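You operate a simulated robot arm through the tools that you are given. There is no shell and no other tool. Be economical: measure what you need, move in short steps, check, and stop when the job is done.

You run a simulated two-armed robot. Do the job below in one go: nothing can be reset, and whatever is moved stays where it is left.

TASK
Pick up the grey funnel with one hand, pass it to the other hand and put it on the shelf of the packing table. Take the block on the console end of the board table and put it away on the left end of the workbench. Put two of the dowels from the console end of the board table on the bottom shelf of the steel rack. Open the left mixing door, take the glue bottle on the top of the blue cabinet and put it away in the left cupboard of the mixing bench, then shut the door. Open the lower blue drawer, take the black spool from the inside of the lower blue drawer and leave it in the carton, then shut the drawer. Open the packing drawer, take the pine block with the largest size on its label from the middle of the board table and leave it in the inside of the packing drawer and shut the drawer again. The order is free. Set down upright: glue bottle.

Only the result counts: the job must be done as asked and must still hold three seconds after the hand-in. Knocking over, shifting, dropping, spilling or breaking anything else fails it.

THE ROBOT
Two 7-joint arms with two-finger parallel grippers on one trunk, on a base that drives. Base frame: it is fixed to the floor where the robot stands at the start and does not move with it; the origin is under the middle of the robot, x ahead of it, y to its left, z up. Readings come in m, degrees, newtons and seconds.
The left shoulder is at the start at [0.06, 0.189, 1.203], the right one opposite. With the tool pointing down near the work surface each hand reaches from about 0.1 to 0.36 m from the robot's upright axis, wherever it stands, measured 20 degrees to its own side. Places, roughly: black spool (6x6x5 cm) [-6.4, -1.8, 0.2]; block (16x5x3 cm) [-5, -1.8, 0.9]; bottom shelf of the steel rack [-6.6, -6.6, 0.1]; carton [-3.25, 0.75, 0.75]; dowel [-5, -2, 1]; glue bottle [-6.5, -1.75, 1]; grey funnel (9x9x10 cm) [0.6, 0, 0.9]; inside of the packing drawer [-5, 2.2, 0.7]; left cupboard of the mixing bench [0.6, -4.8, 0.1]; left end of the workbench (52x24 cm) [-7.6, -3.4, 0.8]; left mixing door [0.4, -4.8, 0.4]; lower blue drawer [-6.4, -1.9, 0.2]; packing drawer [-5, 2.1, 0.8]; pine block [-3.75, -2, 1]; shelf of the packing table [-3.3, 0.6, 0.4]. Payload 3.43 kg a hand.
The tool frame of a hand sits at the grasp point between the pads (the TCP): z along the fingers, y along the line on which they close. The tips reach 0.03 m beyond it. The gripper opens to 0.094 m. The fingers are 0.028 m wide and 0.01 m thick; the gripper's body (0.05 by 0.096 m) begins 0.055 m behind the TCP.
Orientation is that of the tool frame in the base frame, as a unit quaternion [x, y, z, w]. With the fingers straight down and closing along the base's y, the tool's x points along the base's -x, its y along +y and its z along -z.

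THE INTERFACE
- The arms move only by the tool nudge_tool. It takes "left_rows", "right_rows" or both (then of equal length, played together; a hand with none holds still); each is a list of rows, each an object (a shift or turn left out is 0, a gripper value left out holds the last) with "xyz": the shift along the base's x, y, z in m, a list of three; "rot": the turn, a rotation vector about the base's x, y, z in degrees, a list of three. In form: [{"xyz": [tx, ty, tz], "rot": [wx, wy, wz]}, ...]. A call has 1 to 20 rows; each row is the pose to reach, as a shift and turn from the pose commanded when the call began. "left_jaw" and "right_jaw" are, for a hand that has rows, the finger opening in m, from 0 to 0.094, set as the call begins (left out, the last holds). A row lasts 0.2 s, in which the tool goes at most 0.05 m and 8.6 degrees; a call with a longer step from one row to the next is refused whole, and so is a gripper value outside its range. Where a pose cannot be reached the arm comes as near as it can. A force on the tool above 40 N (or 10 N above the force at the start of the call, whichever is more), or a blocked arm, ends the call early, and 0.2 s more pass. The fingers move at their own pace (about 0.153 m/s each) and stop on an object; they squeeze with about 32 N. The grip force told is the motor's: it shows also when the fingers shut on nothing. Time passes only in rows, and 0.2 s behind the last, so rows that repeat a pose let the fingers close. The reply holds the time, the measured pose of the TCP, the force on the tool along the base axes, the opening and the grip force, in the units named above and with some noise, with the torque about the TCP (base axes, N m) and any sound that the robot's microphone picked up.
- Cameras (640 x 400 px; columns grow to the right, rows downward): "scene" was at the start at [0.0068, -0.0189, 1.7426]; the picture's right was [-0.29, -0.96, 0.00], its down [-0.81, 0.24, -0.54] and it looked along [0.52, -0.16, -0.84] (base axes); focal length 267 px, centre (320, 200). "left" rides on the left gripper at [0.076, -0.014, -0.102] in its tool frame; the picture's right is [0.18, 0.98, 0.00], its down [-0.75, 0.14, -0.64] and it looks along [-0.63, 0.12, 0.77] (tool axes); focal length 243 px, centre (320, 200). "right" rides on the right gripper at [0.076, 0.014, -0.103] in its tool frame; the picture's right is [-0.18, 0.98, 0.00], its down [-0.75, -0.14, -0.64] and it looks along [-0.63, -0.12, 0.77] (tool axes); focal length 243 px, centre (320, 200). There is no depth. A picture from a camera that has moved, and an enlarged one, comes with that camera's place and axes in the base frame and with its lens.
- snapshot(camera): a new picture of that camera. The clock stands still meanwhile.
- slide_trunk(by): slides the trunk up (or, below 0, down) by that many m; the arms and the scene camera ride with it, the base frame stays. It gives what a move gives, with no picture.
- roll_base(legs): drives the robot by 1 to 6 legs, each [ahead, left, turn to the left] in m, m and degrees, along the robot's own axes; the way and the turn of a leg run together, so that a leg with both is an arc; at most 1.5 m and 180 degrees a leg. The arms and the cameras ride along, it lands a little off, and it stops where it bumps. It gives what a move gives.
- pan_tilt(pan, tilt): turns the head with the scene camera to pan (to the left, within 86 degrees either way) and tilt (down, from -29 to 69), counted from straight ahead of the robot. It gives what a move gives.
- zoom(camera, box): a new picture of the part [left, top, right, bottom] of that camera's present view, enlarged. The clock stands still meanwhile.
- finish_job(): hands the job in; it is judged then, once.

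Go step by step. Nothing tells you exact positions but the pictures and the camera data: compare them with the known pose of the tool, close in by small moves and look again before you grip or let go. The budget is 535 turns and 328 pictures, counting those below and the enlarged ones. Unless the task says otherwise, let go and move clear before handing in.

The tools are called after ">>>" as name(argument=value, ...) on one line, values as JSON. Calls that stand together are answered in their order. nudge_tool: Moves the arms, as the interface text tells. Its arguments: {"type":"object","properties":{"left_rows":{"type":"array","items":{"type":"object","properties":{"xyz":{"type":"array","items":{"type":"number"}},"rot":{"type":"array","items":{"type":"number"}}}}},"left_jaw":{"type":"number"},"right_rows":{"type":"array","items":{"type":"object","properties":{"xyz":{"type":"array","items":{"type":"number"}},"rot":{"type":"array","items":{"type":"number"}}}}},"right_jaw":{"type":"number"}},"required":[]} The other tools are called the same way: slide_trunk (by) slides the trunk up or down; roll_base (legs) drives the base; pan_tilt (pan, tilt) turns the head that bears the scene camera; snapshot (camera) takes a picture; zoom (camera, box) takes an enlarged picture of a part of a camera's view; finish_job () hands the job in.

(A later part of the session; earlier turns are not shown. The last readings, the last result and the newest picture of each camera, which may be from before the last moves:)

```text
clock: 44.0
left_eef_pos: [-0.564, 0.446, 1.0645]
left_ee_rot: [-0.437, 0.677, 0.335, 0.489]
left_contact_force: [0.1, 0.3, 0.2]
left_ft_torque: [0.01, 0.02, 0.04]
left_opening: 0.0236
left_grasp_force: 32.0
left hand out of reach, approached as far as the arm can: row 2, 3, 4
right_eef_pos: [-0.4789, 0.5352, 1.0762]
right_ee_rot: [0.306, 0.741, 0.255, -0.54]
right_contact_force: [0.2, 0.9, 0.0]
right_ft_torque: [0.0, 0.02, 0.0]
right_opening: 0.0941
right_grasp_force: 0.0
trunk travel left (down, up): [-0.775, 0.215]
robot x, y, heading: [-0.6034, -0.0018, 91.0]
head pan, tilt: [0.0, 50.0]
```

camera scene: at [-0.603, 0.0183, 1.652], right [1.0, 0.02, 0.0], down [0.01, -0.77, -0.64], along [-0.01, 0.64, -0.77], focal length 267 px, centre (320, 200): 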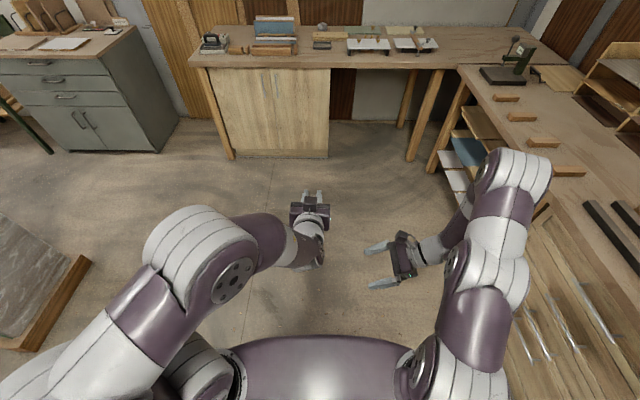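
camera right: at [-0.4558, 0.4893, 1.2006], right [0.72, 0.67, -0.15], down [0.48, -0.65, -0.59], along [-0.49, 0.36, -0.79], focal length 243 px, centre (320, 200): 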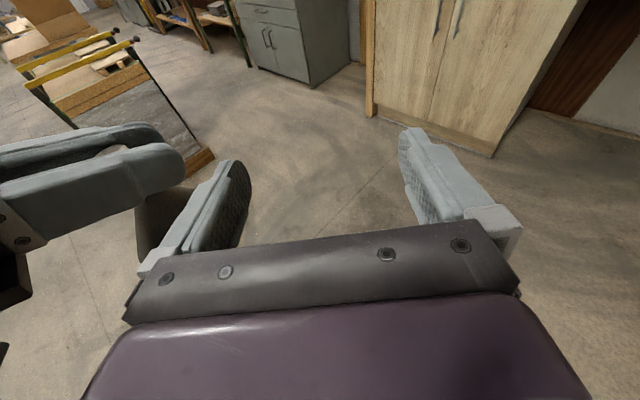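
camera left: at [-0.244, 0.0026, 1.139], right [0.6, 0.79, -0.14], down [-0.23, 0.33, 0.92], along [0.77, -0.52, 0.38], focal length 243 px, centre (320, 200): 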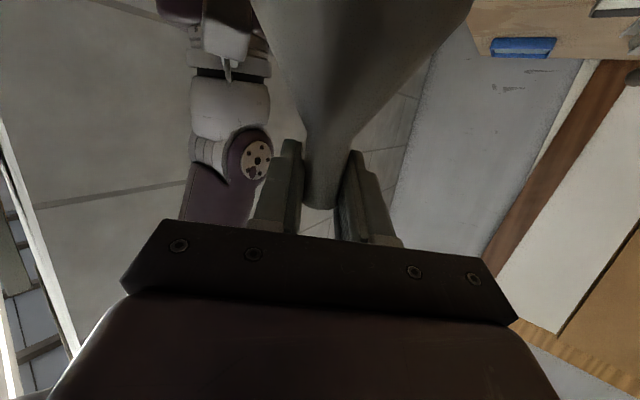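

Yaw is tied to where the hand is. I park the right hand back-right, then bring the left hand with the funnel to the centre-right at about 40° yaw.

>>> nudge_tool(right_rows=[{"xyz": [0.03, -0.03, -0.02]}, {"xyz": [0.06, -0.06, -0.05]}, {"xyz": [0.08, -0.09, -0.08]}, {"xyz": [0.1, -0.12, -0.1]}, {"xyz": [0.1, -0.12, -0.1]}])

>>> nudge_tool(left_rows=[{"xyz": [0.01, 0.03, 0.01], "rot": [0, 0, -4]}, {"xyz": [0.02, 0.06, 0.02], "rot": [0, 0, -8]}, {"xyz": [0.03, 0.09, 0.04], "rot": [0, 0, -12]}, {"xyz": [0.03, 0.09, 0.05], "rot": [0, 0, -18]}, {"xyz": [0.03, 0.09, 0.05], "rot": [0, 0, -24]}, {"xyz": [0.03, 0.09, 0.05], "rot": [0, 0, -24]}])

>>> snapshot(camera="scene")

```text
refused: row 2 steps farther than a row can; nothing moved
```

```text
clock: 44.4
left_eef_pos: [-0.5271, 0.4619, 1.0717]
left_ee_rot: [-0.418, 0.692, 0.317, 0.496]
left_contact_force: [-13.4, -24.6, 11.0]
left_ft_torque: [0.29, -0.4, -0.59]
left_opening: 0.0233
left_grasp_force: 31.6
left hand out of reach, approached as far as the arm can: row 1, 2
right_eef_pos: [-0.4719, 0.5373, 1.0756]
right_ee_rot: [0.312, 0.741, 0.261, -0.534]
right_contact_force: [13.1, 24.4, -10.8]
right_ft_torque: [0.61, -0.23, 0.24]
right_opening: 0.0797
right_grasp_force: 0.0
trunk travel left (down, up): [-0.775, 0.215]
robot x, y, heading: [-0.6045, -0.0009, 90.7]
head pan, tilt: [0.0, 50.0]
stopped in row 2 (right hand): the force on the tool passed its limit at 57 N (the readings are from after the stop); the commanded pose is now the measured one
```

```text
301 pictures are left
camera scene: at [-0.6012, 0.0192, 1.6519], right [1.0, 0.01, 0.0], down [0.01, -0.77, -0.64], along [-0.01, 0.64, -0.77], focal length 267 px, centre (320, 200)
```

scene: 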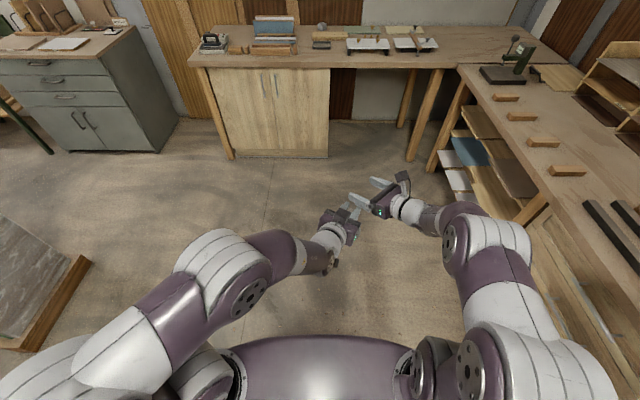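

They touched again since my right-hand move was refused. I separate them, right hand away first.

>>> nudge_tool(right_rows=[{"xyz": [0.02, 0.02, 0.0]}, {"xyz": [0.05, 0.03, -0.0]}, {"xyz": [0.08, 0.02, -0.02]}, {"xyz": [0.09, -0.02, -0.04]}, {"xyz": [0.1, -0.06, -0.06]}], left_rows=[{"xyz": [-0.02, -0.02, 0.0]}, {"xyz": [-0.04, -0.02, 0.0]}, {"xyz": [-0.04, -0.02, 0.0]}, {"xyz": [-0.04, -0.02, 0.0]}, {"xyz": [-0.04, -0.02, 0.0]}])

>>> snapshot(camera="scene")

>>> snapshot(camera="left")

```text
clock: 45.6
left_eef_pos: [-0.5428, 0.438, 1.0738]
left_ee_rot: [-0.42, 0.69, 0.32, 0.496]
left_contact_force: [-0.1, 0.3, -1.2]
left_ft_torque: [-0.02, 0.01, 0.05]
left_opening: 0.0235
left_grasp_force: 32.1
left hand out of reach, approached as far as the arm can: row 1, 2, 3, 4, 5
right_eef_pos: [-0.4267, 0.5258, 1.0374]
right_ee_rot: [0.328, 0.756, 0.261, -0.503]
right_contact_force: [-0.4, 0.8, -1.0]
right_ft_torque: [0.02, 0.02, -0.01]
right_opening: 0.0939
right_grasp_force: 0.0
right hand out of reach, approached as far as the arm can: row 2, 3, 4, 5
trunk travel left (down, up): [-0.775, 0.215]
robot x, y, heading: [-0.6025, -0.0021, 90.8]
head pan, tilt: [0.0, 50.0]
```

```text
300 pictures are left
camera scene: at [-0.602, 0.0175, 1.652], right [1.0, 0.01, 0.0], down [0.01, -0.77, -0.64], along [-0.01, 0.64, -0.77], focal length 267 px, centre (320, 200)
```

scene: 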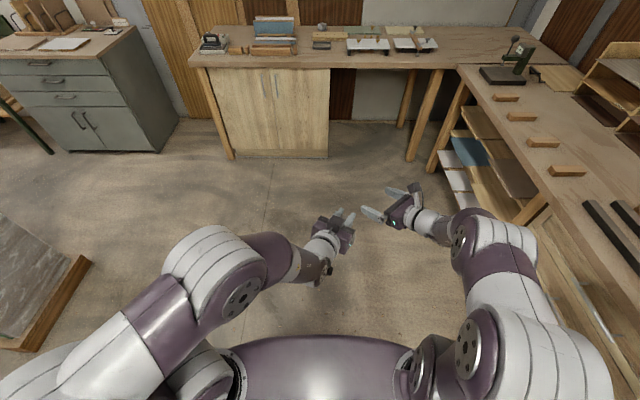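

```text
299 pictures are left
camera left: at [-0.5857, 0.3237, 1.0324], right [-0.91, 0.39, -0.15], down [-0.28, -0.29, 0.92], along [0.31, 0.88, 0.37], focal length 243 px, centre (320, 200)
```

left: 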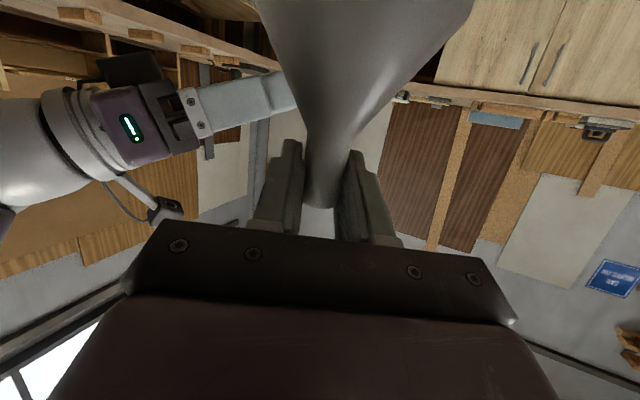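

Funnel is still fine. I park the right hand at the pose that was known good (further back), then advance the left.

>>> nudge_tool(right_rows=[{"xyz": [0.02, -0.02, -0.01], "rot": [-4.5, -5.4, 0]}, {"xyz": [0.03, -0.05, -0.025], "rot": [-9, -10.8, 0]}, {"xyz": [0.03, -0.08, -0.04], "rot": [-9, -10.8, 0]}, {"xyz": [0.04, -0.1, -0.05], "rot": [-9, -10.8, 0]}, {"xyz": [0.04, -0.1, -0.05], "rot": [-9, -10.8, 0]}])

```text
clock: 46.8
left_eef_pos: [-0.5443, 0.4399, 1.0739]
left_ee_rot: [-0.42, 0.69, 0.319, 0.496]
left_contact_force: [0.0, 0.8, -0.2]
left_ft_torque: [-0.01, 0.02, -0.02]
left_opening: 0.0236
left_grasp_force: 31.7
right_eef_pos: [-0.3867, 0.4276, 0.9845]
right_ee_rot: [0.341, 0.817, 0.231, -0.402]
right_contact_force: [1.0, -0.9, 0.6]
right_ft_torque: [-0.03, 0.02, 0.02]
right_opening: 0.0941
right_grasp_force: 0.0
trunk travel left (down, up): [-0.775, 0.215]
robot x, y, heading: [-0.6, 0.0018, 90.7]
head pan, tilt: [0.0, 50.0]
```

Now the left hand goes forward and up to about [-0.535, 0.553, 1.145] with a little more yaw.

>>> nudge_tool(left_rows=[{"xyz": [0.0, 0.03, 0.02]}, {"xyz": [0.0, 0.06, 0.04]}, {"xyz": [0.005, 0.09, 0.06], "rot": [0, 0, -3]}, {"xyz": [0.01, 0.114, 0.071], "rot": [0, 0, -6]}, {"xyz": [0.01, 0.114, 0.071], "rot": [0, 0, -10]}, {"xyz": [0.01, 0.114, 0.071], "rot": [0, 0, -10]}])

```text
clock: 48.2
left_eef_pos: [-0.479, 0.5072, 1.1454]
left_ee_rot: [-0.387, 0.712, 0.297, 0.505]
left_contact_force: [0.8, 0.7, -0.4]
left_ft_torque: [-0.01, 0.02, -0.03]
left_opening: 0.0234
left_grasp_force: 32.0
left hand out of reach, approached as far as the arm can: row 1, 2, 3, 4, 5, 6
right_eef_pos: [-0.3879, 0.4272, 0.9865]
right_ee_rot: [0.341, 0.817, 0.232, -0.402]
right_contact_force: [0.5, 0.8, 0.1]
right_ft_torque: [-0.03, 0.04, -0.01]
right_opening: 0.0942
right_grasp_force: 0.0
trunk travel left (down, up): [-0.775, 0.215]
robot x, y, heading: [-0.6031, 0.0019, 90.7]
head pan, tilt: [0.0, 50.0]
```

Left hand is at [-0.479, 0.507, 1.145], yaw 31° right. I raise the right hand's level gradually, watching for drift.

>>> nudge_tool(right_rows=[{"xyz": [0.0, 0.0, 0.03], "rot": [3.2, 3.8, 0]}, {"xyz": [0.0, 0.0, 0.06], "rot": [6.4, 7.7, 0]}], right_jaw=0.075)

>>> snapshot(camera="left")

```text
clock: 48.8
left_eef_pos: [-0.477, 0.5087, 1.1459]
left_ee_rot: [-0.387, 0.712, 0.296, 0.506]
left_contact_force: [-0.3, -1.1, -1.0]
left_ft_torque: [0.01, -0.03, 0.0]
left_opening: 0.0234
left_grasp_force: 31.9
right_eef_pos: [-0.3997, 0.4432, 1.0334]
right_ee_rot: [0.339, 0.785, 0.25, -0.454]
right_contact_force: [0.3, -0.2, -0.1]
right_ft_torque: [-0.04, 0.0, -0.02]
right_opening: 0.0748
right_grasp_force: 0.0
right hand out of reach, approached as far as the arm can: row 2
trunk travel left (down, up): [-0.775, 0.215]
robot x, y, heading: [-0.6029, 0.0055, 90.8]
head pan, tilt: [0.0, 50.0]
```

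```text
298 pictures are left
camera left: at [-0.5306, 0.3979, 1.1051], right [-0.87, 0.47, -0.14], down [-0.29, -0.26, 0.92], along [0.4, 0.84, 0.36], focal length 243 px, centre (320, 200)
```

left: 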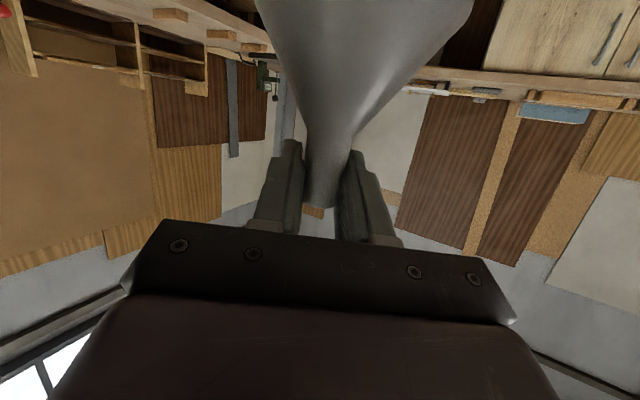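

Next small step: forward-left, up and a bit more level.

>>> nudge_tool(right_rows=[{"xyz": [-0.01, 0.01, 0.025], "rot": [3.2, 3.8, 0]}, {"xyz": [-0.015, 0.015, 0.055], "rot": [6.4, 7.7, 0]}])

>>> snapshot(camera="right")

```text
clock: 49.4
left_eef_pos: [-0.4738, 0.5145, 1.1659]
left_ee_rot: [-0.38, 0.7, 0.306, 0.522]
left_contact_force: [0.8, 5.4, 7.8]
left_ft_torque: [0.21, 0.12, -0.08]
left_opening: 0.0238
left_grasp_force: 32.0
right_eef_pos: [-0.4544, 0.4989, 1.074]
right_ee_rot: [0.335, 0.746, 0.26, -0.514]
right_contact_force: [-1.1, -5.7, -9.0]
right_ft_torque: [0.2, -0.36, 0.22]
right_opening: 0.0776
right_grasp_force: 2.3
right hand out of reach, approached as far as the arm can: row 1, 2
trunk travel left (down, up): [-0.775, 0.215]
robot x, y, heading: [-0.602, -0.0053, 91.0]
head pan, tilt: [0.0, 50.0]
stopped in row 2 (left hand): the force on the tool passed its limit at 50 N (the readings are from after the stop); the commanded pose is now the measured one
```

```text
297 pictures are left
camera right: at [-0.4002, 0.4499, 1.1809], right [0.8, 0.59, -0.13], down [0.46, -0.74, -0.5], along [-0.39, 0.34, -0.86], focal length 243 px, centre (320, 200)
```

right: 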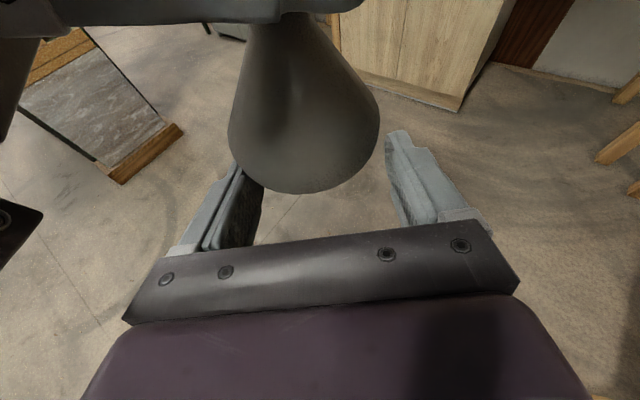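

The right hand slid up against the funnel's rim. I retrace it, lower the left hand by 5 cm, and come in again higher on the cone.

>>> nudge_tool(right_rows=[{"xyz": [0.015, -0.018, -0.008], "rot": [-1.5, -1.8, 0]}, {"xyz": [0.035, -0.037, -0.02], "rot": [-4, -4.8, 0]}, {"xyz": [0.0547, -0.0557, -0.0406], "rot": [-6.4, -7.7, 0]}, {"xyz": [0.0547, -0.0557, -0.0406], "rot": [-6.4, -7.7, 0]}])

>>> snapshot(camera="right")

```text
clock: 50.4
left_eef_pos: [-0.475, 0.5132, 1.1628]
left_ee_rot: [-0.383, 0.7, 0.306, 0.519]
left_contact_force: [0.4, 0.9, -1.6]
left_ft_torque: [0.0, -0.02, 0.0]
left_opening: 0.0232
left_grasp_force: 32.0
right_eef_pos: [-0.3998, 0.442, 1.0362]
right_ee_rot: [0.344, 0.792, 0.242, -0.444]
right_contact_force: [-0.5, -0.5, 0.3]
right_ft_torque: [-0.01, -0.03, 0.02]
right_opening: 0.0751
right_grasp_force: 0.0
trunk travel left (down, up): [-0.775, 0.215]
robot x, y, heading: [-0.6029, 0.0006, 90.6]
head pan, tilt: [0.0, 50.0]
```

```text
296 pictures are left
camera right: at [-0.3612, 0.4052, 1.1531], right [0.81, 0.57, -0.08], down [0.51, -0.78, -0.35], along [-0.27, 0.24, -0.93], focal length 243 px, centre (320, 200)
```

right: 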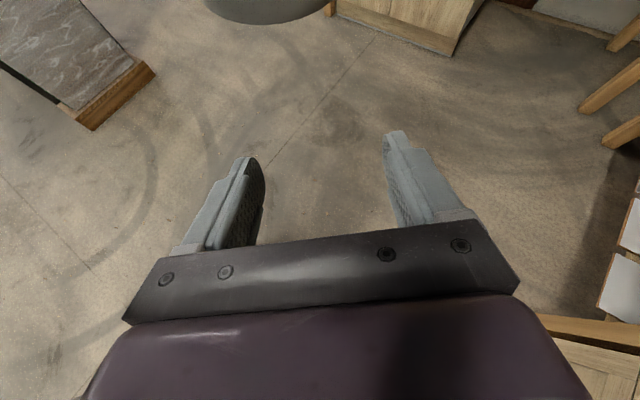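

>>> nudge_tool(left_rows=[{"xyz": [0.003, 0.0, -0.02]}, {"xyz": [0.007, 0.003, -0.048]}, {"xyz": [0.007, 0.003, -0.048]}])

```text
clock: 51.2
left_eef_pos: [-0.4648, 0.5174, 1.1154]
left_ee_rot: [-0.384, 0.7, 0.308, 0.517]
left_contact_force: [-0.1, -0.2, 0.0]
left_ft_torque: [0.01, 0.0, -0.02]
left_opening: 0.0235
left_grasp_force: 32.4
right_eef_pos: [-0.4009, 0.4409, 1.0358]
right_ee_rot: [0.345, 0.791, 0.243, -0.443]
right_contact_force: [0.7, -0.3, 0.0]
right_ft_torque: [0.01, -0.01, 0.04]
right_opening: 0.075
right_grasp_force: 0.0
trunk travel left (down, up): [-0.775, 0.215]
robot x, y, heading: [-0.5987, -0.0018, 90.8]
head pan, tilt: [0.0, 50.0]
```

>>> nudge_tool(right_jaw=0.094, right_rows=[{"xyz": [0.0, 0.0, 0.025], "rot": [1.6, 1.9, 0]}, {"xyz": [0.0, 0.0, 0.045], "rot": [3.2, 3.8, 0]}])

>>> snapshot(camera="right")

```text
clock: 51.8
left_eef_pos: [-0.4655, 0.5166, 1.1153]
left_ee_rot: [-0.384, 0.7, 0.307, 0.517]
left_contact_force: [0.0, -0.3, -0.3]
left_ft_torque: [0.02, -0.02, -0.03]
left_opening: 0.0232
left_grasp_force: 31.9
right_eef_pos: [-0.4049, 0.4711, 1.0592]
right_ee_rot: [0.343, 0.77, 0.253, -0.475]
right_contact_force: [0.4, 0.7, 0.1]
right_ft_torque: [-0.02, 0.07, -0.03]
right_opening: 0.094
right_grasp_force: 0.0
right hand out of reach, approached as far as the arm can: row 1, 2
trunk travel left (down, up): [-0.775, 0.215]
robot x, y, heading: [-0.6001, 0.0011, 91.0]
head pan, tilt: [0.0, 50.0]
```

```text
295 pictures are left
camera right: at [-0.3602, 0.4297, 1.1721], right [0.81, 0.57, -0.1], down [0.49, -0.77, -0.42], along [-0.32, 0.29, -0.9], focal length 243 px, centre (320, 200)
```

right: 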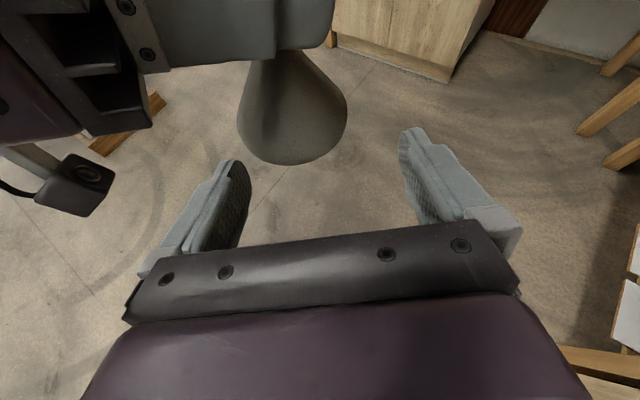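

Very clear view. I shift the left hand slightly so the funnel is centred on the right gripper and 2 cm lower, then advance the right.

>>> nudge_tool(left_rows=[{"xyz": [0.006, 0.004, -0.01]}, {"xyz": [0.012, 0.008, -0.02]}, {"xyz": [0.012, 0.008, -0.02]}])

>>> snapshot(camera="right")

```text
clock: 52.6
left_eef_pos: [-0.4566, 0.5238, 1.0954]
left_ee_rot: [-0.382, 0.701, 0.306, 0.519]
left_contact_force: [-0.4, 0.3, -0.1]
left_ft_torque: [-0.02, 0.03, 0.03]
left_opening: 0.0235
left_grasp_force: 32.1
right_eef_pos: [-0.4043, 0.4713, 1.0589]
right_ee_rot: [0.342, 0.77, 0.253, -0.475]
right_contact_force: [-0.4, 0.1, 0.3]
right_ft_torque: [0.0, 0.06, -0.01]
right_opening: 0.0941
right_grasp_force: 0.1
trunk travel left (down, up): [-0.775, 0.215]
robot x, y, heading: [-0.6004, -0.003, 90.7]
head pan, tilt: [0.0, 50.0]
```

```text
294 pictures are left
camera right: at [-0.3602, 0.4285, 1.1726], right [0.81, 0.57, -0.1], down [0.49, -0.76, -0.42], along [-0.32, 0.29, -0.9], focal length 243 px, centre (320, 200)
```

right: 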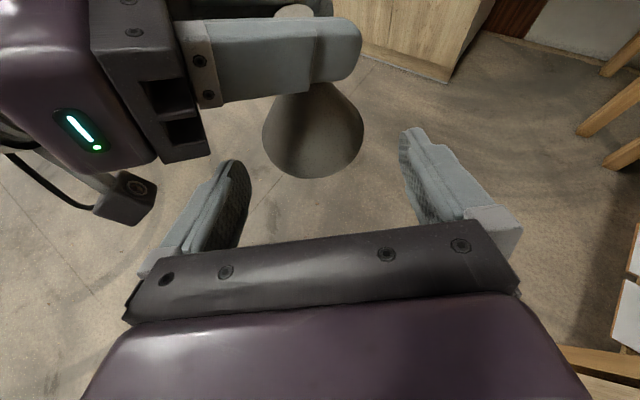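

Centred and at the right height. I advance 5 cm onto the cone's top.

>>> nudge_tool(right_rows=[{"xyz": [-0.015, 0.014, 0]}, {"xyz": [-0.03, 0.028, 0]}])

>>> snapshot(camera="right")

>>> snapshot(camera="left")

```text
clock: 53.2
left_eef_pos: [-0.4554, 0.5239, 1.0952]
left_ee_rot: [-0.384, 0.699, 0.307, 0.519]
left_contact_force: [-2.0, 2.4, 1.3]
left_ft_torque: [-0.16, 0.02, -0.15]
left_opening: 0.0233
left_grasp_force: 32.5
right_eef_pos: [-0.4362, 0.4997, 1.0595]
right_ee_rot: [0.341, 0.769, 0.253, -0.479]
right_contact_force: [2.1, -3.3, -1.9]
right_ft_torque: [0.22, 0.01, 0.15]
right_opening: 0.0939
right_grasp_force: 0.1
trunk travel left (down, up): [-0.775, 0.215]
robot x, y, heading: [-0.6022, 0.0021, 90.6]
head pan, tilt: [0.0, 50.0]
```

```text
293 pictures are left
camera right: at [-0.3903, 0.4571, 1.1719], right [0.81, 0.58, -0.11], down [0.49, -0.76, -0.43], along [-0.33, 0.29, -0.9], focal length 243 px, centre (320, 200)
```

right: 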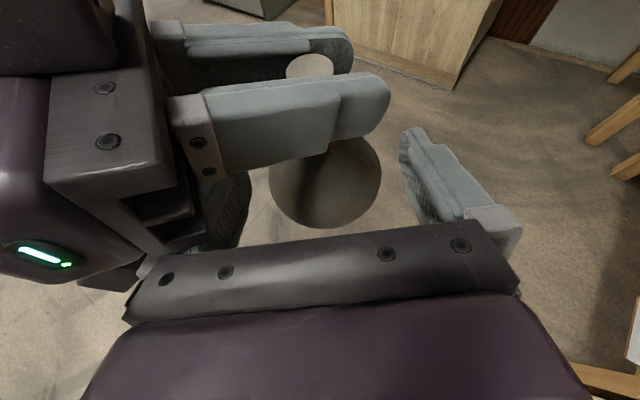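

```text
292 pictures are left
camera left: at [-0.5069, 0.4149, 1.0504], right [-0.87, 0.47, -0.15], down [-0.31, -0.29, 0.9], along [0.38, 0.83, 0.4], focal length 243 px, centre (320, 200)
```

left: 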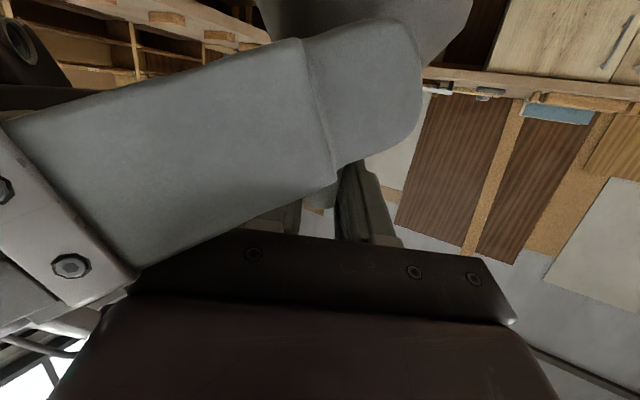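

Slight touch by the open left finger of the right hand; I narrow its opening to 0.066 and advance the last centimetre.

>>> nudge_tool(right_jaw=0.064, right_rows=[{"xyz": [0, 0, 0]}, {"xyz": [-0.004, 0.005, 0]}, {"xyz": [-0.009, 0.0115, 0]}, {"xyz": [-0.009, 0.0115, 0]}])

>>> snapshot(camera="right")

```text
clock: 53.9
left_eef_pos: [-0.4587, 0.5264, 1.0973]
left_ee_rot: [-0.386, 0.697, 0.309, 0.519]
left_contact_force: [0.4, 6.2, -2.1]
left_ft_torque: [-0.4, -0.13, -0.37]
left_opening: 0.0234
left_grasp_force: 32.1
right_eef_pos: [-0.4415, 0.5026, 1.0573]
right_ee_rot: [0.339, 0.771, 0.25, -0.478]
right_contact_force: [0.2, -6.1, 0.8]
right_ft_torque: [0.7, 0.2, 0.53]
right_opening: 0.0717
right_grasp_force: 6.6
trunk travel left (down, up): [-0.775, 0.215]
robot x, y, heading: [-0.6022, 0.0015, 90.8]
head pan, tilt: [0.0, 50.0]
stopped in row 3 (left hand): the force on the tool passed its limit at 54 N (the readings are from after the stop); the commanded pose is now the measured one
```

```text
291 pictures are left
camera right: at [-0.3954, 0.4608, 1.1704], right [0.81, 0.58, -0.11], down [0.49, -0.76, -0.42], along [-0.33, 0.29, -0.9], focal length 243 px, centre (320, 200)
```

right: 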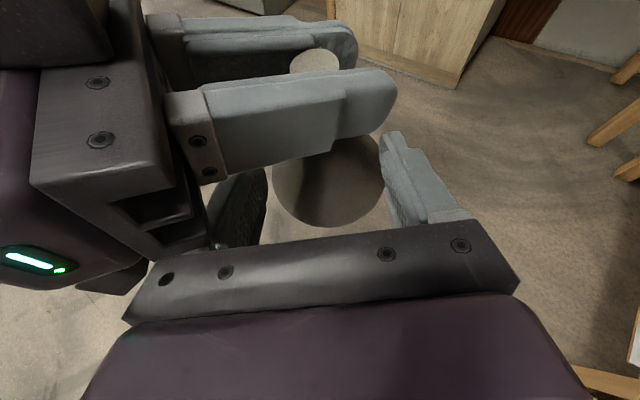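

The fingers meet the cone earlier than expected. I check with the scene camera zoomed.

>>> zoom(camera="scene", box=[310, 150, 440, 260])

>>> zoom(camera="right", box=[200, 20, 460, 240])

```text
3.64 times, centred on (375, 205) of scene
camera zoom: at [-0.603, 0.0186, 1.6519], right [1.0, 0.01, 0.0], down [0.01, -0.77, -0.64], along [-0.01, 0.64, -0.77], focal length 971 px, centre (120, 182)
```

zoom: 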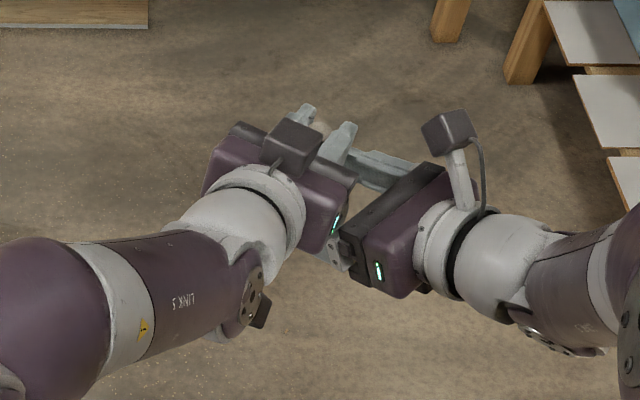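

```text
1.82 times, centred on (330, 130) of right
camera zoom: at [-0.3954, 0.4608, 1.1704], right [0.81, 0.58, -0.11], down [0.49, -0.76, -0.42], along [-0.33, 0.29, -0.9], focal length 441 px, centre (302, 327)
```

zoom: 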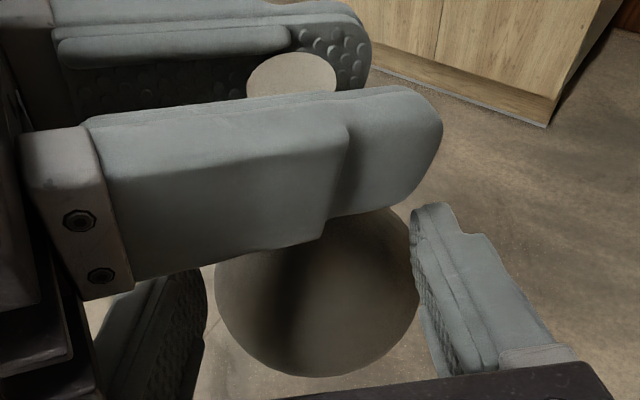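

The gripper bodies' corners touch. I'll grip the cone lower instead: open the right hand, back off a little, raise the left hand 2 cm, and come in again.

>>> nudge_tool(right_jaw=0.094, right_rows=[{"xyz": [0.003, -0.004, 0]}, {"xyz": [0.006, -0.008, -0.004]}, {"xyz": [0.006, -0.008, -0.004]}], left_rows=[{"xyz": [0, 0, 0.007]}, {"xyz": [0, 0, 0.016]}, {"xyz": [0, 0, 0.018]}])

>>> snapshot(camera="right")

```text
clock: 54.7
left_eef_pos: [-0.4566, 0.5262, 1.1156]
left_ee_rot: [-0.386, 0.697, 0.309, 0.519]
left_contact_force: [-0.4, 0.5, -1.2]
left_ft_torque: [0.02, 0.01, -0.01]
left_opening: 0.0235
left_grasp_force: 32.1
right_eef_pos: [-0.4373, 0.495, 1.053]
right_ee_rot: [0.339, 0.77, 0.25, -0.479]
right_contact_force: [-0.3, 0.1, -1.0]
right_ft_torque: [-0.03, -0.02, 0.0]
right_opening: 0.0938
right_grasp_force: 0.1
trunk travel left (down, up): [-0.775, 0.215]
robot x, y, heading: [-0.6007, -0.0002, 90.7]
head pan, tilt: [0.0, 50.0]
```

```text
288 pictures are left
camera right: at [-0.3896, 0.4521, 1.1668], right [0.81, 0.58, -0.11], down [0.49, -0.76, -0.42], along [-0.33, 0.29, -0.9], focal length 243 px, centre (320, 200)
```

right: 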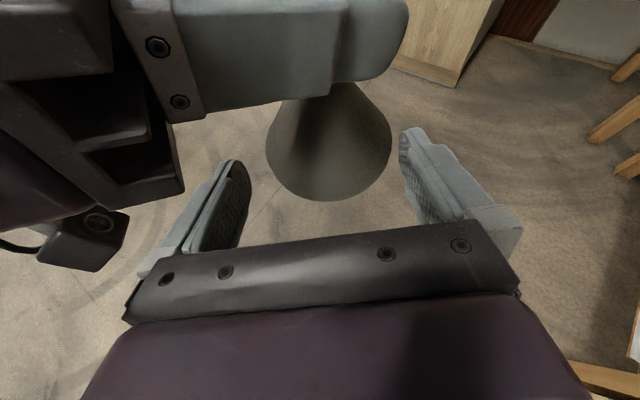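

>>> nudge_tool(right_rows=[{"xyz": [-0.003, 0.007, 0]}, {"xyz": [-0.007, 0.013, 0]}, {"xyz": [-0.0105, 0.02, 0]}, {"xyz": [-0.0105, 0.02, 0]}])

>>> snapshot(camera="right")

```text
clock: 55.7
left_eef_pos: [-0.4588, 0.528, 1.1152]
left_ee_rot: [-0.386, 0.698, 0.309, 0.518]
left_contact_force: [-1.1, -0.1, -0.7]
left_ft_torque: [0.0, -0.02, -0.03]
left_opening: 0.0233
left_grasp_force: 31.9
right_eef_pos: [-0.4463, 0.5144, 1.0546]
right_ee_rot: [0.339, 0.77, 0.25, -0.479]
right_contact_force: [-0.7, 0.0, -0.6]
right_ft_torque: [0.0, 0.03, 0.01]
right_opening: 0.094
right_grasp_force: 0.0
trunk travel left (down, up): [-0.775, 0.215]
robot x, y, heading: [-0.6014, -0.0022, 90.8]
head pan, tilt: [0.0, 50.0]
```

```text
287 pictures are left
camera right: at [-0.3998, 0.4727, 1.1673], right [0.81, 0.58, -0.11], down [0.49, -0.76, -0.42], along [-0.33, 0.29, -0.9], focal length 243 px, centre (320, 200)
```

right: 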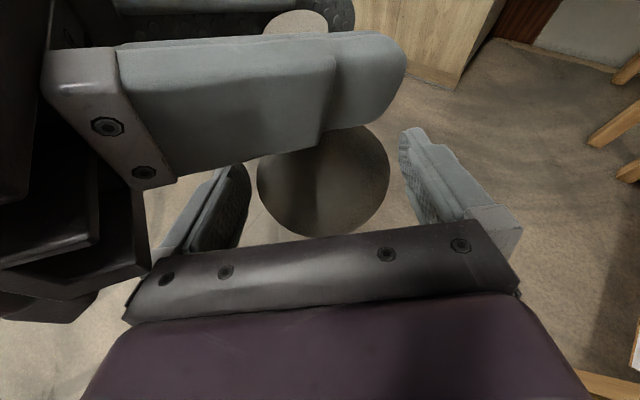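

No contact now. I go 5 mm further and close the right hand on the cone.

>>> nudge_tool(right_jaw=0.0, right_rows=[{"xyz": [-0.003, 0.004, 0]}, {"xyz": [-0.003, 0.004, 0]}, {"xyz": [-0.003, 0.004, 0]}])

>>> snapshot(camera="right")

>>> snapshot(camera="left")

```text
clock: 56.5
left_eef_pos: [-0.458, 0.5283, 1.1145]
left_ee_rot: [-0.385, 0.697, 0.309, 0.519]
left_contact_force: [-16.3, 5.8, 1.5]
left_ft_torque: [0.43, 0.16, 0.06]
left_opening: 0.0231
left_grasp_force: 32.1
right_eef_pos: [-0.4477, 0.5195, 1.0537]
right_ee_rot: [0.34, 0.771, 0.25, -0.477]
right_contact_force: [15.7, -6.2, -1.0]
right_ft_torque: [-0.05, 0.79, -0.15]
right_opening: 0.0821
right_grasp_force: 32.0
trunk travel left (down, up): [-0.775, 0.215]
robot x, y, heading: [-0.6011, 0.002, 90.8]
head pan, tilt: [0.0, 50.0]
```

```text
286 pictures are left
camera right: at [-0.4024, 0.477, 1.1673], right [0.81, 0.58, -0.11], down [0.49, -0.76, -0.42], along [-0.33, 0.29, -0.9], focal length 243 px, centre (320, 200)
```

right: 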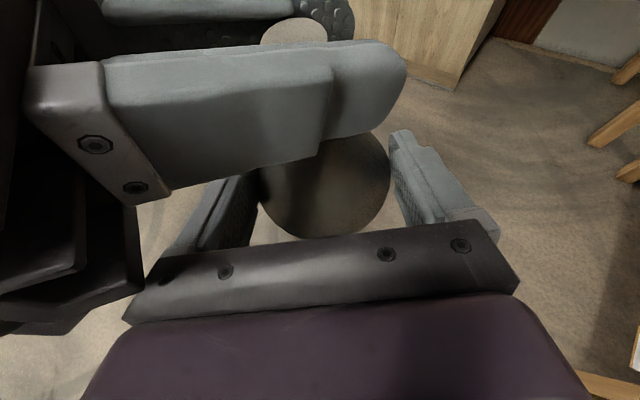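

```text
285 pictures are left
camera left: at [-0.5078, 0.4174, 1.0697], right [-0.87, 0.46, -0.15], down [-0.31, -0.3, 0.9], along [0.37, 0.83, 0.4], focal length 243 px, centre (320, 200)
```

left: 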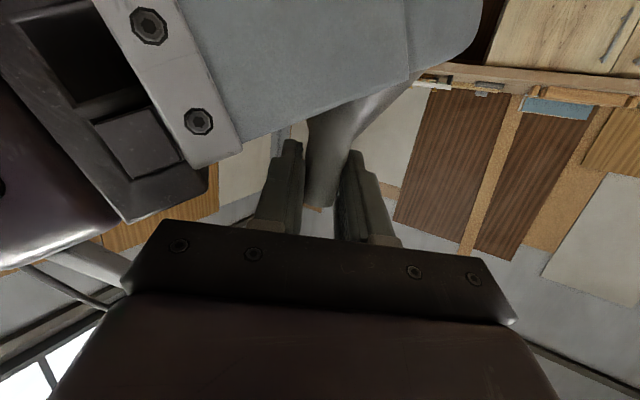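

The right hand holds the funnel near its rim with 32 N. I release the left and draw it straight back along its own axis.

>>> nudge_tool(left_jaw=0.036, left_rows=[{"xyz": [0, 0, 0]}, {"xyz": [0, 0, 0]}, {"xyz": [-0.01, -0.016, 0.006]}, {"xyz": [-0.02, -0.032, 0.012]}])

>>> snapshot(camera="right")

```text
clock: 57.5
left_eef_pos: [-0.4789, 0.495, 1.1269]
left_ee_rot: [-0.386, 0.697, 0.31, 0.519]
left_contact_force: [0.1, -0.1, -0.3]
left_ft_torque: [0.04, 0.01, -0.01]
left_opening: 0.0361
left_grasp_force: 0.0
right_eef_pos: [-0.4493, 0.518, 1.0549]
right_ee_rot: [0.339, 0.77, 0.251, -0.479]
right_contact_force: [0.1, -0.2, 0.0]
right_ft_torque: [0.01, -0.01, -0.01]
right_opening: 0.082
right_grasp_force: 32.3
trunk travel left (down, up): [-0.775, 0.215]
robot x, y, heading: [-0.6031, -0.0001, 90.7]
head pan, tilt: [0.0, 50.0]
```

```text
284 pictures are left
camera right: at [-0.4031, 0.4762, 1.1678], right [0.81, 0.58, -0.11], down [0.49, -0.76, -0.42], along [-0.33, 0.29, -0.9], focal length 243 px, centre (320, 200)
```

right: 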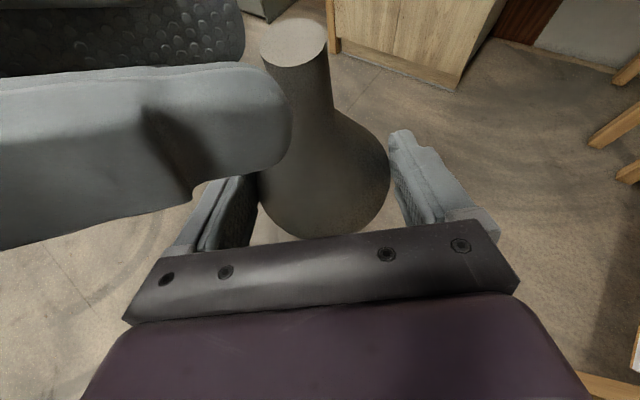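

The hand-over worked; the right hand holds the funnel steadily. I withdraw the left hand and un-yaw it.

>>> nudge_tool(left_rows=[{"xyz": [-0.02, -0.035, 0.012]}, {"xyz": [-0.045, -0.06, 0.025]}, {"xyz": [-0.08, -0.08, 0.03], "rot": [0, 0, 8]}, {"xyz": [-0.11, -0.08, 0.03], "rot": [0, 0, 16]}, {"xyz": [-0.14, -0.06, 0.02], "rot": [0, 0, 24]}, {"xyz": [-0.17, -0.04, 0.0], "rot": [0, 0, 30]}, {"xyz": [-0.2, -0.02, -0.02], "rot": [0, 0, 30]}])

>>> snapshot(camera="scene")

>>> snapshot(camera="right")

```text
clock: 59.1
left_eef_pos: [-0.6789, 0.4741, 1.1072]
left_ee_rot: [-0.554, 0.573, 0.434, 0.421]
left_contact_force: [0.2, -0.5, 1.2]
left_ft_torque: [0.0, 0.0, 0.02]
left_opening: 0.0361
left_grasp_force: 0.0
left hand out of reach, approached as far as the arm can: row 1, 2
right_eef_pos: [-0.4489, 0.5193, 1.0537]
right_ee_rot: [0.339, 0.771, 0.249, -0.478]
right_contact_force: [-0.5, 0.2, 0.3]
right_ft_torque: [-0.02, 0.01, 0.0]
right_opening: 0.082
right_grasp_force: 32.1
trunk travel left (down, up): [-0.775, 0.215]
robot x, y, heading: [-0.6003, 0.0001, 90.9]
head pan, tilt: [0.0, 50.0]
```

```text
283 pictures are left
camera scene: at [-0.6039, 0.0191, 1.6519], right [1.0, 0.01, 0.0], down [0.01, -0.77, -0.64], along [-0.01, 0.64, -0.77], focal length 267 px, centre (320, 200)
```

scene: 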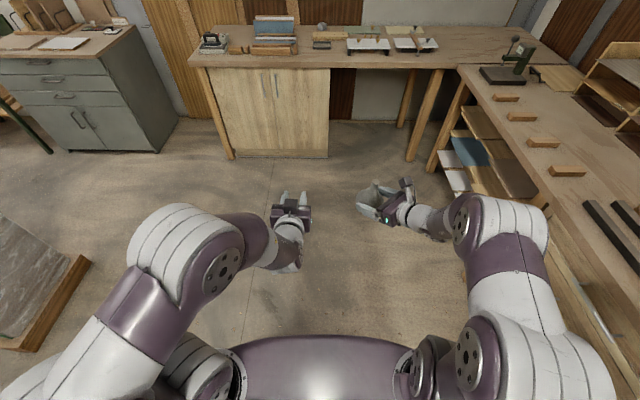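

```text
282 pictures are left
camera right: at [-0.4035, 0.4774, 1.1674], right [0.81, 0.58, -0.11], down [0.49, -0.76, -0.42], along [-0.33, 0.29, -0.9], focal length 243 px, centre (320, 200)
```

right: 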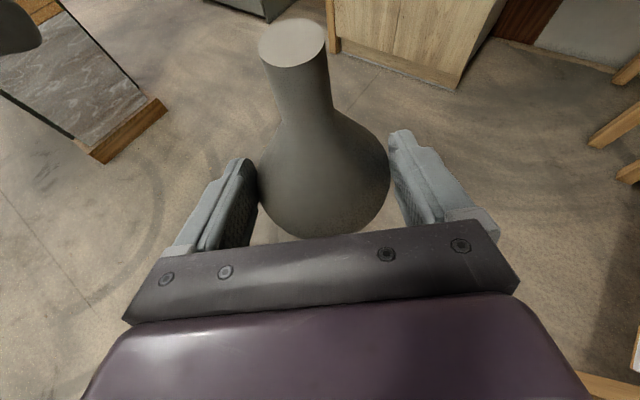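

Now to the packing table. I turn to face -x and drive down the aisle partway, then look.

>>> roll_base(legs=[[0, 0, 90], [1.1, 0.3, 0]])

>>> pan_tilt(pan=-25, tilt=20)

>>> snapshot(camera="scene")

```text
clock: 68.8
left_eef_pos: [-2.1712, -0.4046, 1.1073]
left_ee_rot: [0.797, -0.01, -0.604, 0.012]
left_contact_force: [0.4, -0.3, -0.3]
left_ft_torque: [0.0, 0.03, -0.06]
left_opening: 0.0359
left_grasp_force: 0.0
right_eef_pos: [-2.2211, -0.1769, 1.0536]
right_ee_rot: [-0.311, 0.782, -0.166, -0.514]
right_contact_force: [0.8, -0.4, 0.5]
right_ft_torque: [0.0, 0.0, -0.02]
right_opening: 0.0811
right_grasp_force: 32.3
trunk travel left (down, up): [-0.775, 0.215]
robot x, y, heading: [-1.7, -0.3207, -178.3]
head pan, tilt: [0.0, 50.0]
```

```text
clock: 69.7
left_eef_pos: [-2.172, -0.4045, 1.1076]
left_ee_rot: [0.797, -0.009, -0.604, 0.013]
left_contact_force: [0.8, 0.2, 1.1]
left_ft_torque: [-0.01, 0.01, -0.02]
left_opening: 0.0358
left_grasp_force: 0.1
right_eef_pos: [-2.2208, -0.177, 1.0542]
right_ee_rot: [-0.311, 0.783, -0.165, -0.514]
right_contact_force: [-0.2, -1.1, 0.1]
right_ft_torque: [0.01, 0.0, -0.02]
right_opening: 0.081
right_grasp_force: 31.7
trunk travel left (down, up): [-0.775, 0.215]
robot x, y, heading: [-1.6989, -0.3267, -178.2]
head pan, tilt: [-25.0, 20.0]
```

```text
281 pictures are left
camera scene: at [-1.7258, -0.2832, 1.6974], right [0.4, 0.92, 0.0], down [0.31, -0.14, -0.94], along [-0.86, 0.37, -0.34], focal length 267 px, centre (320, 200)
```

scene: 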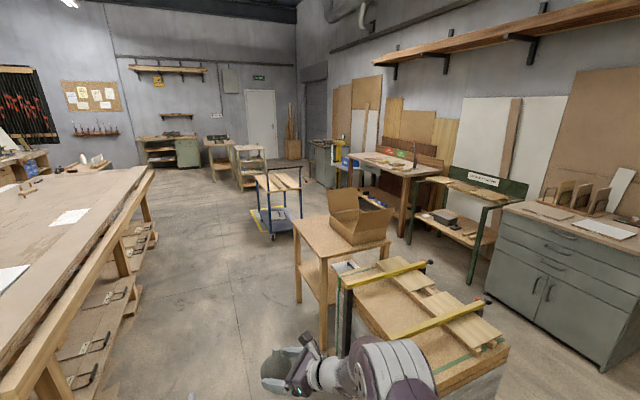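

The small table with the open carton is the packing table; its south side is open between legs at about x -3.08 and -3.61, y 0.3. I fold the left hand to tool-down and closer in before approaching.

>>> nudge_tool(left_rows=[{"xyz": [0.02, -0.01, 0], "rot": [0, -8, 0]}, {"xyz": [0.04, -0.02, 0], "rot": [0, -16, 0]}, {"xyz": [0.06, -0.03, 0], "rot": [0, -24, 0]}, {"xyz": [0.08, -0.04, 0], "rot": [0, -32, 0]}, {"xyz": [0.1, -0.05, 0], "rot": [0, -40, 0]}, {"xyz": [0.12, -0.06, 0], "rot": [0, -48, 0]}, {"xyz": [0.14, -0.07, 0], "rot": [0, -56, 0]}, {"xyz": [0.16, -0.08, 0], "rot": [0, -64, 0]}, {"xyz": [0.18, -0.09, 0], "rot": [0, -72, 0]}, {"xyz": [0.2, -0.1, 0], "rot": [0, -73, 0]}])

>>> roll_base(legs=[[1.4, 0.05, 0]])

>>> pan_tilt(pan=-60, tilt=30)

>>> snapshot(camera="scene")

```text
clock: 71.9
left_eef_pos: [-1.97, -0.5044, 1.108]
left_ee_rot: [1.0, -0.015, -0.011, 0.004]
left_contact_force: [-1.1, -0.9, -0.1]
left_ft_torque: [0.03, 0.0, -0.03]
left_opening: 0.0361
left_grasp_force: 0.1
left hand out of reach, approached as far as the arm can: row 6, 7
right_eef_pos: [-2.2197, -0.1769, 1.0547]
right_ee_rot: [-0.311, 0.782, -0.164, -0.514]
right_contact_force: [0.7, -1.0, -0.2]
right_ft_torque: [0.0, -0.01, 0.03]
right_opening: 0.0809
right_grasp_force: 32.0
trunk travel left (down, up): [-0.775, 0.215]
robot x, y, heading: [-1.7001, -0.3246, -178.2]
head pan, tilt: [-25.0, 20.0]
```

```text
clock: 79.0
left_eef_pos: [-3.3921, -0.5798, 1.1083]
left_ee_rot: [1.0, -0.023, -0.011, 0.005]
left_contact_force: [0.1, -0.2, 0.8]
left_ft_torque: [0.01, 0.01, -0.04]
left_opening: 0.036
left_grasp_force: 0.1
right_eef_pos: [-3.6353, -0.2488, 1.0539]
right_ee_rot: [-0.305, 0.785, -0.162, -0.515]
right_contact_force: [0.1, -0.7, -0.2]
right_ft_torque: [-0.04, -0.02, 0.01]
right_opening: 0.0807
right_grasp_force: 32.0
trunk travel left (down, up): [-0.775, 0.215]
robot x, y, heading: [-3.1148, -0.4055, -179.2]
head pan, tilt: [-25.0, 20.0]
```

```text
clock: 80.0
left_eef_pos: [-3.3919, -0.5804, 1.1093]
left_ee_rot: [1.0, -0.022, -0.011, 0.004]
left_contact_force: [-0.7, -0.3, 0.0]
left_ft_torque: [0.01, -0.01, 0.02]
left_opening: 0.0358
left_grasp_force: 0.1
right_eef_pos: [-3.6344, -0.2485, 1.0543]
right_ee_rot: [-0.306, 0.785, -0.162, -0.514]
right_contact_force: [0.2, 0.2, -0.6]
right_ft_torque: [-0.01, -0.01, 0.01]
right_opening: 0.0805
right_grasp_force: 32.1
trunk travel left (down, up): [-0.775, 0.215]
robot x, y, heading: [-3.1145, -0.4033, -178.9]
head pan, tilt: [-60.0, 30.0]
```

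```text
280 pictures are left
camera scene: at [-3.1028, -0.3237, 1.6815], right [0.86, 0.51, 0.0], down [0.26, -0.43, -0.87], along [-0.44, 0.74, -0.5], focal length 267 px, centre (320, 200)
```

scene: 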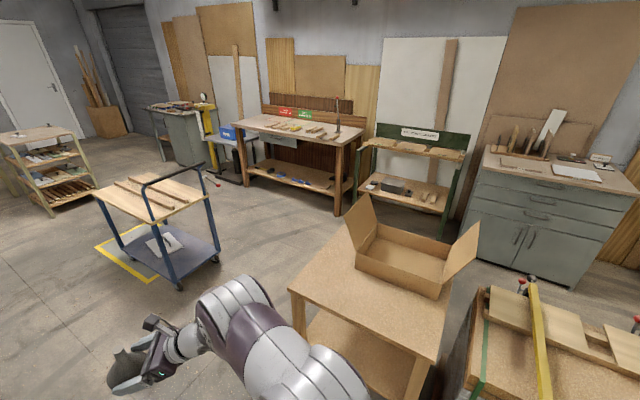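

Next I go 0.39 m further and turn right to face the table from its south side, still 0.7 m away.

>>> roll_base(legs=[[0.39, 0, 0], [0, 0, -91]])

>>> pan_tilt(pan=-10, tilt=45)

>>> snapshot(camera="scene")

```text
clock: 86.3
left_eef_pos: [-3.6838, -0.1333, 1.1085]
left_ee_rot: [-0.69, 0.724, 0.011, 0.005]
left_contact_force: [0.8, 0.0, 0.0]
left_ft_torque: [-0.02, 0.0, 0.0]
left_opening: 0.0357
left_grasp_force: 0.1
right_eef_pos: [-3.352, 0.1083, 1.0549]
right_ee_rot: [0.341, 0.77, 0.251, -0.478]
right_contact_force: [-0.5, 0.5, 0.2]
right_ft_torque: [0.02, -0.04, -0.01]
right_opening: 0.0799
right_grasp_force: 32.4
trunk travel left (down, up): [-0.775, 0.215]
robot x, y, heading: [-3.5087, -0.4126, 90.5]
head pan, tilt: [-60.0, 30.0]
```

```text
clock: 87.5
left_eef_pos: [-3.6837, -0.1324, 1.1086]
left_ee_rot: [-0.689, 0.725, 0.011, 0.006]
left_contact_force: [-0.6, 1.1, -0.1]
left_ft_torque: [-0.02, 0.02, -0.03]
left_opening: 0.0359
left_grasp_force: 0.0
right_eef_pos: [-3.3509, 0.109, 1.0533]
right_ee_rot: [0.341, 0.769, 0.251, -0.478]
right_contact_force: [0.6, -0.3, 0.0]
right_ft_torque: [0.01, -0.02, -0.02]
right_opening: 0.0802
right_grasp_force: 31.6
trunk travel left (down, up): [-0.775, 0.215]
robot x, y, heading: [-3.5074, -0.4085, 90.4]
head pan, tilt: [-10.0, 45.0]
```

```text
279 pictures are left
camera scene: at [-3.4946, -0.3876, 1.6589], right [0.99, -0.17, 0.0], down [-0.12, -0.7, -0.71], along [0.12, 0.7, -0.71], focal length 267 px, centre (320, 200)
```

scene: 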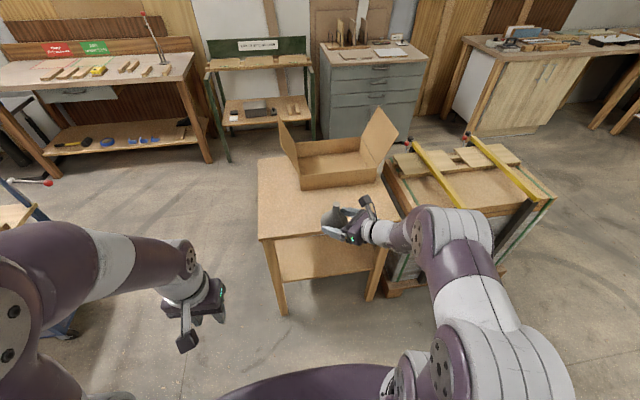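

Table front edge is at y about 0.3, shelf top near z 0.39. I lower the trunk 0.58 m here, clear of the table, and look.

>>> slide_trunk(by=-0.58)

>>> pan_tilt(pan=-10, tilt=25)

>>> snapshot(camera="scene")

>>> snapshot(camera="right")

```text
refused: -0.58 is not a number from -0.4 to 0.4
```

```text
clock: 88.3
left_eef_pos: [-3.6845, -0.1326, 1.1068]
left_ee_rot: [-0.689, 0.725, 0.011, 0.005]
left_contact_force: [-0.7, 0.2, -0.6]
left_ft_torque: [0.01, 0.0, 0.0]
left_opening: 0.0359
left_grasp_force: 0.1
right_eef_pos: [-3.3516, 0.1081, 1.0535]
right_ee_rot: [0.341, 0.769, 0.251, -0.478]
right_contact_force: [-0.1, 1.1, 0.0]
right_ft_torque: [-0.04, 0.01, -0.01]
right_opening: 0.0803
right_grasp_force: 31.4
trunk travel left (down, up): [-0.775, 0.215]
robot x, y, heading: [-3.5071, -0.4093, 90.4]
head pan, tilt: [-10.0, 25.0]
```

```text
278 pictures are left
camera scene: at [-3.4929, -0.3769, 1.6894], right [0.99, -0.17, 0.0], down [-0.07, -0.42, -0.91], along [0.15, 0.89, -0.42], focal length 267 px, centre (320, 200)
```

scene: 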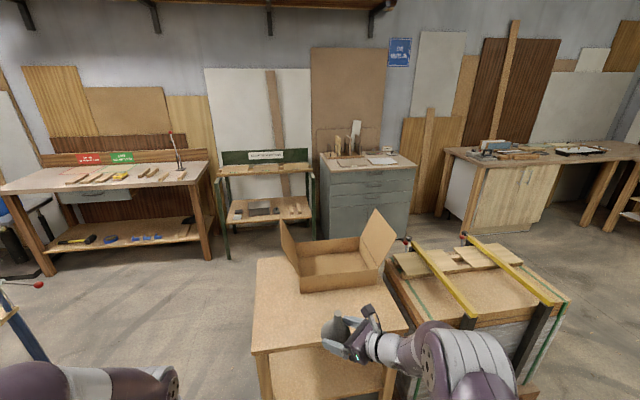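

```text
277 pictures are left
camera right: at [-3.3057, 0.0664, 1.1675], right [0.81, 0.58, -0.11], down [0.49, -0.76, -0.42], along [-0.33, 0.29, -0.9], focal length 243 px, centre (320, 200)
```

right: 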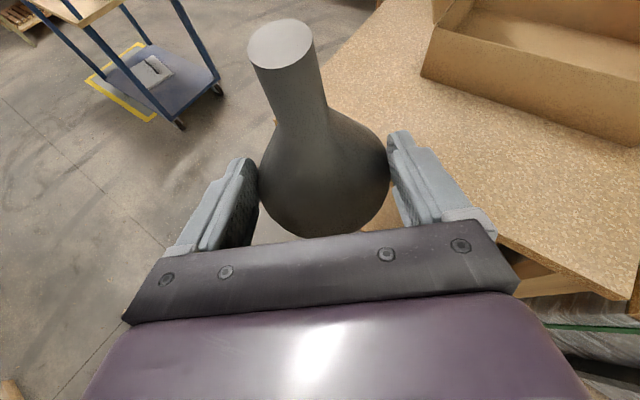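

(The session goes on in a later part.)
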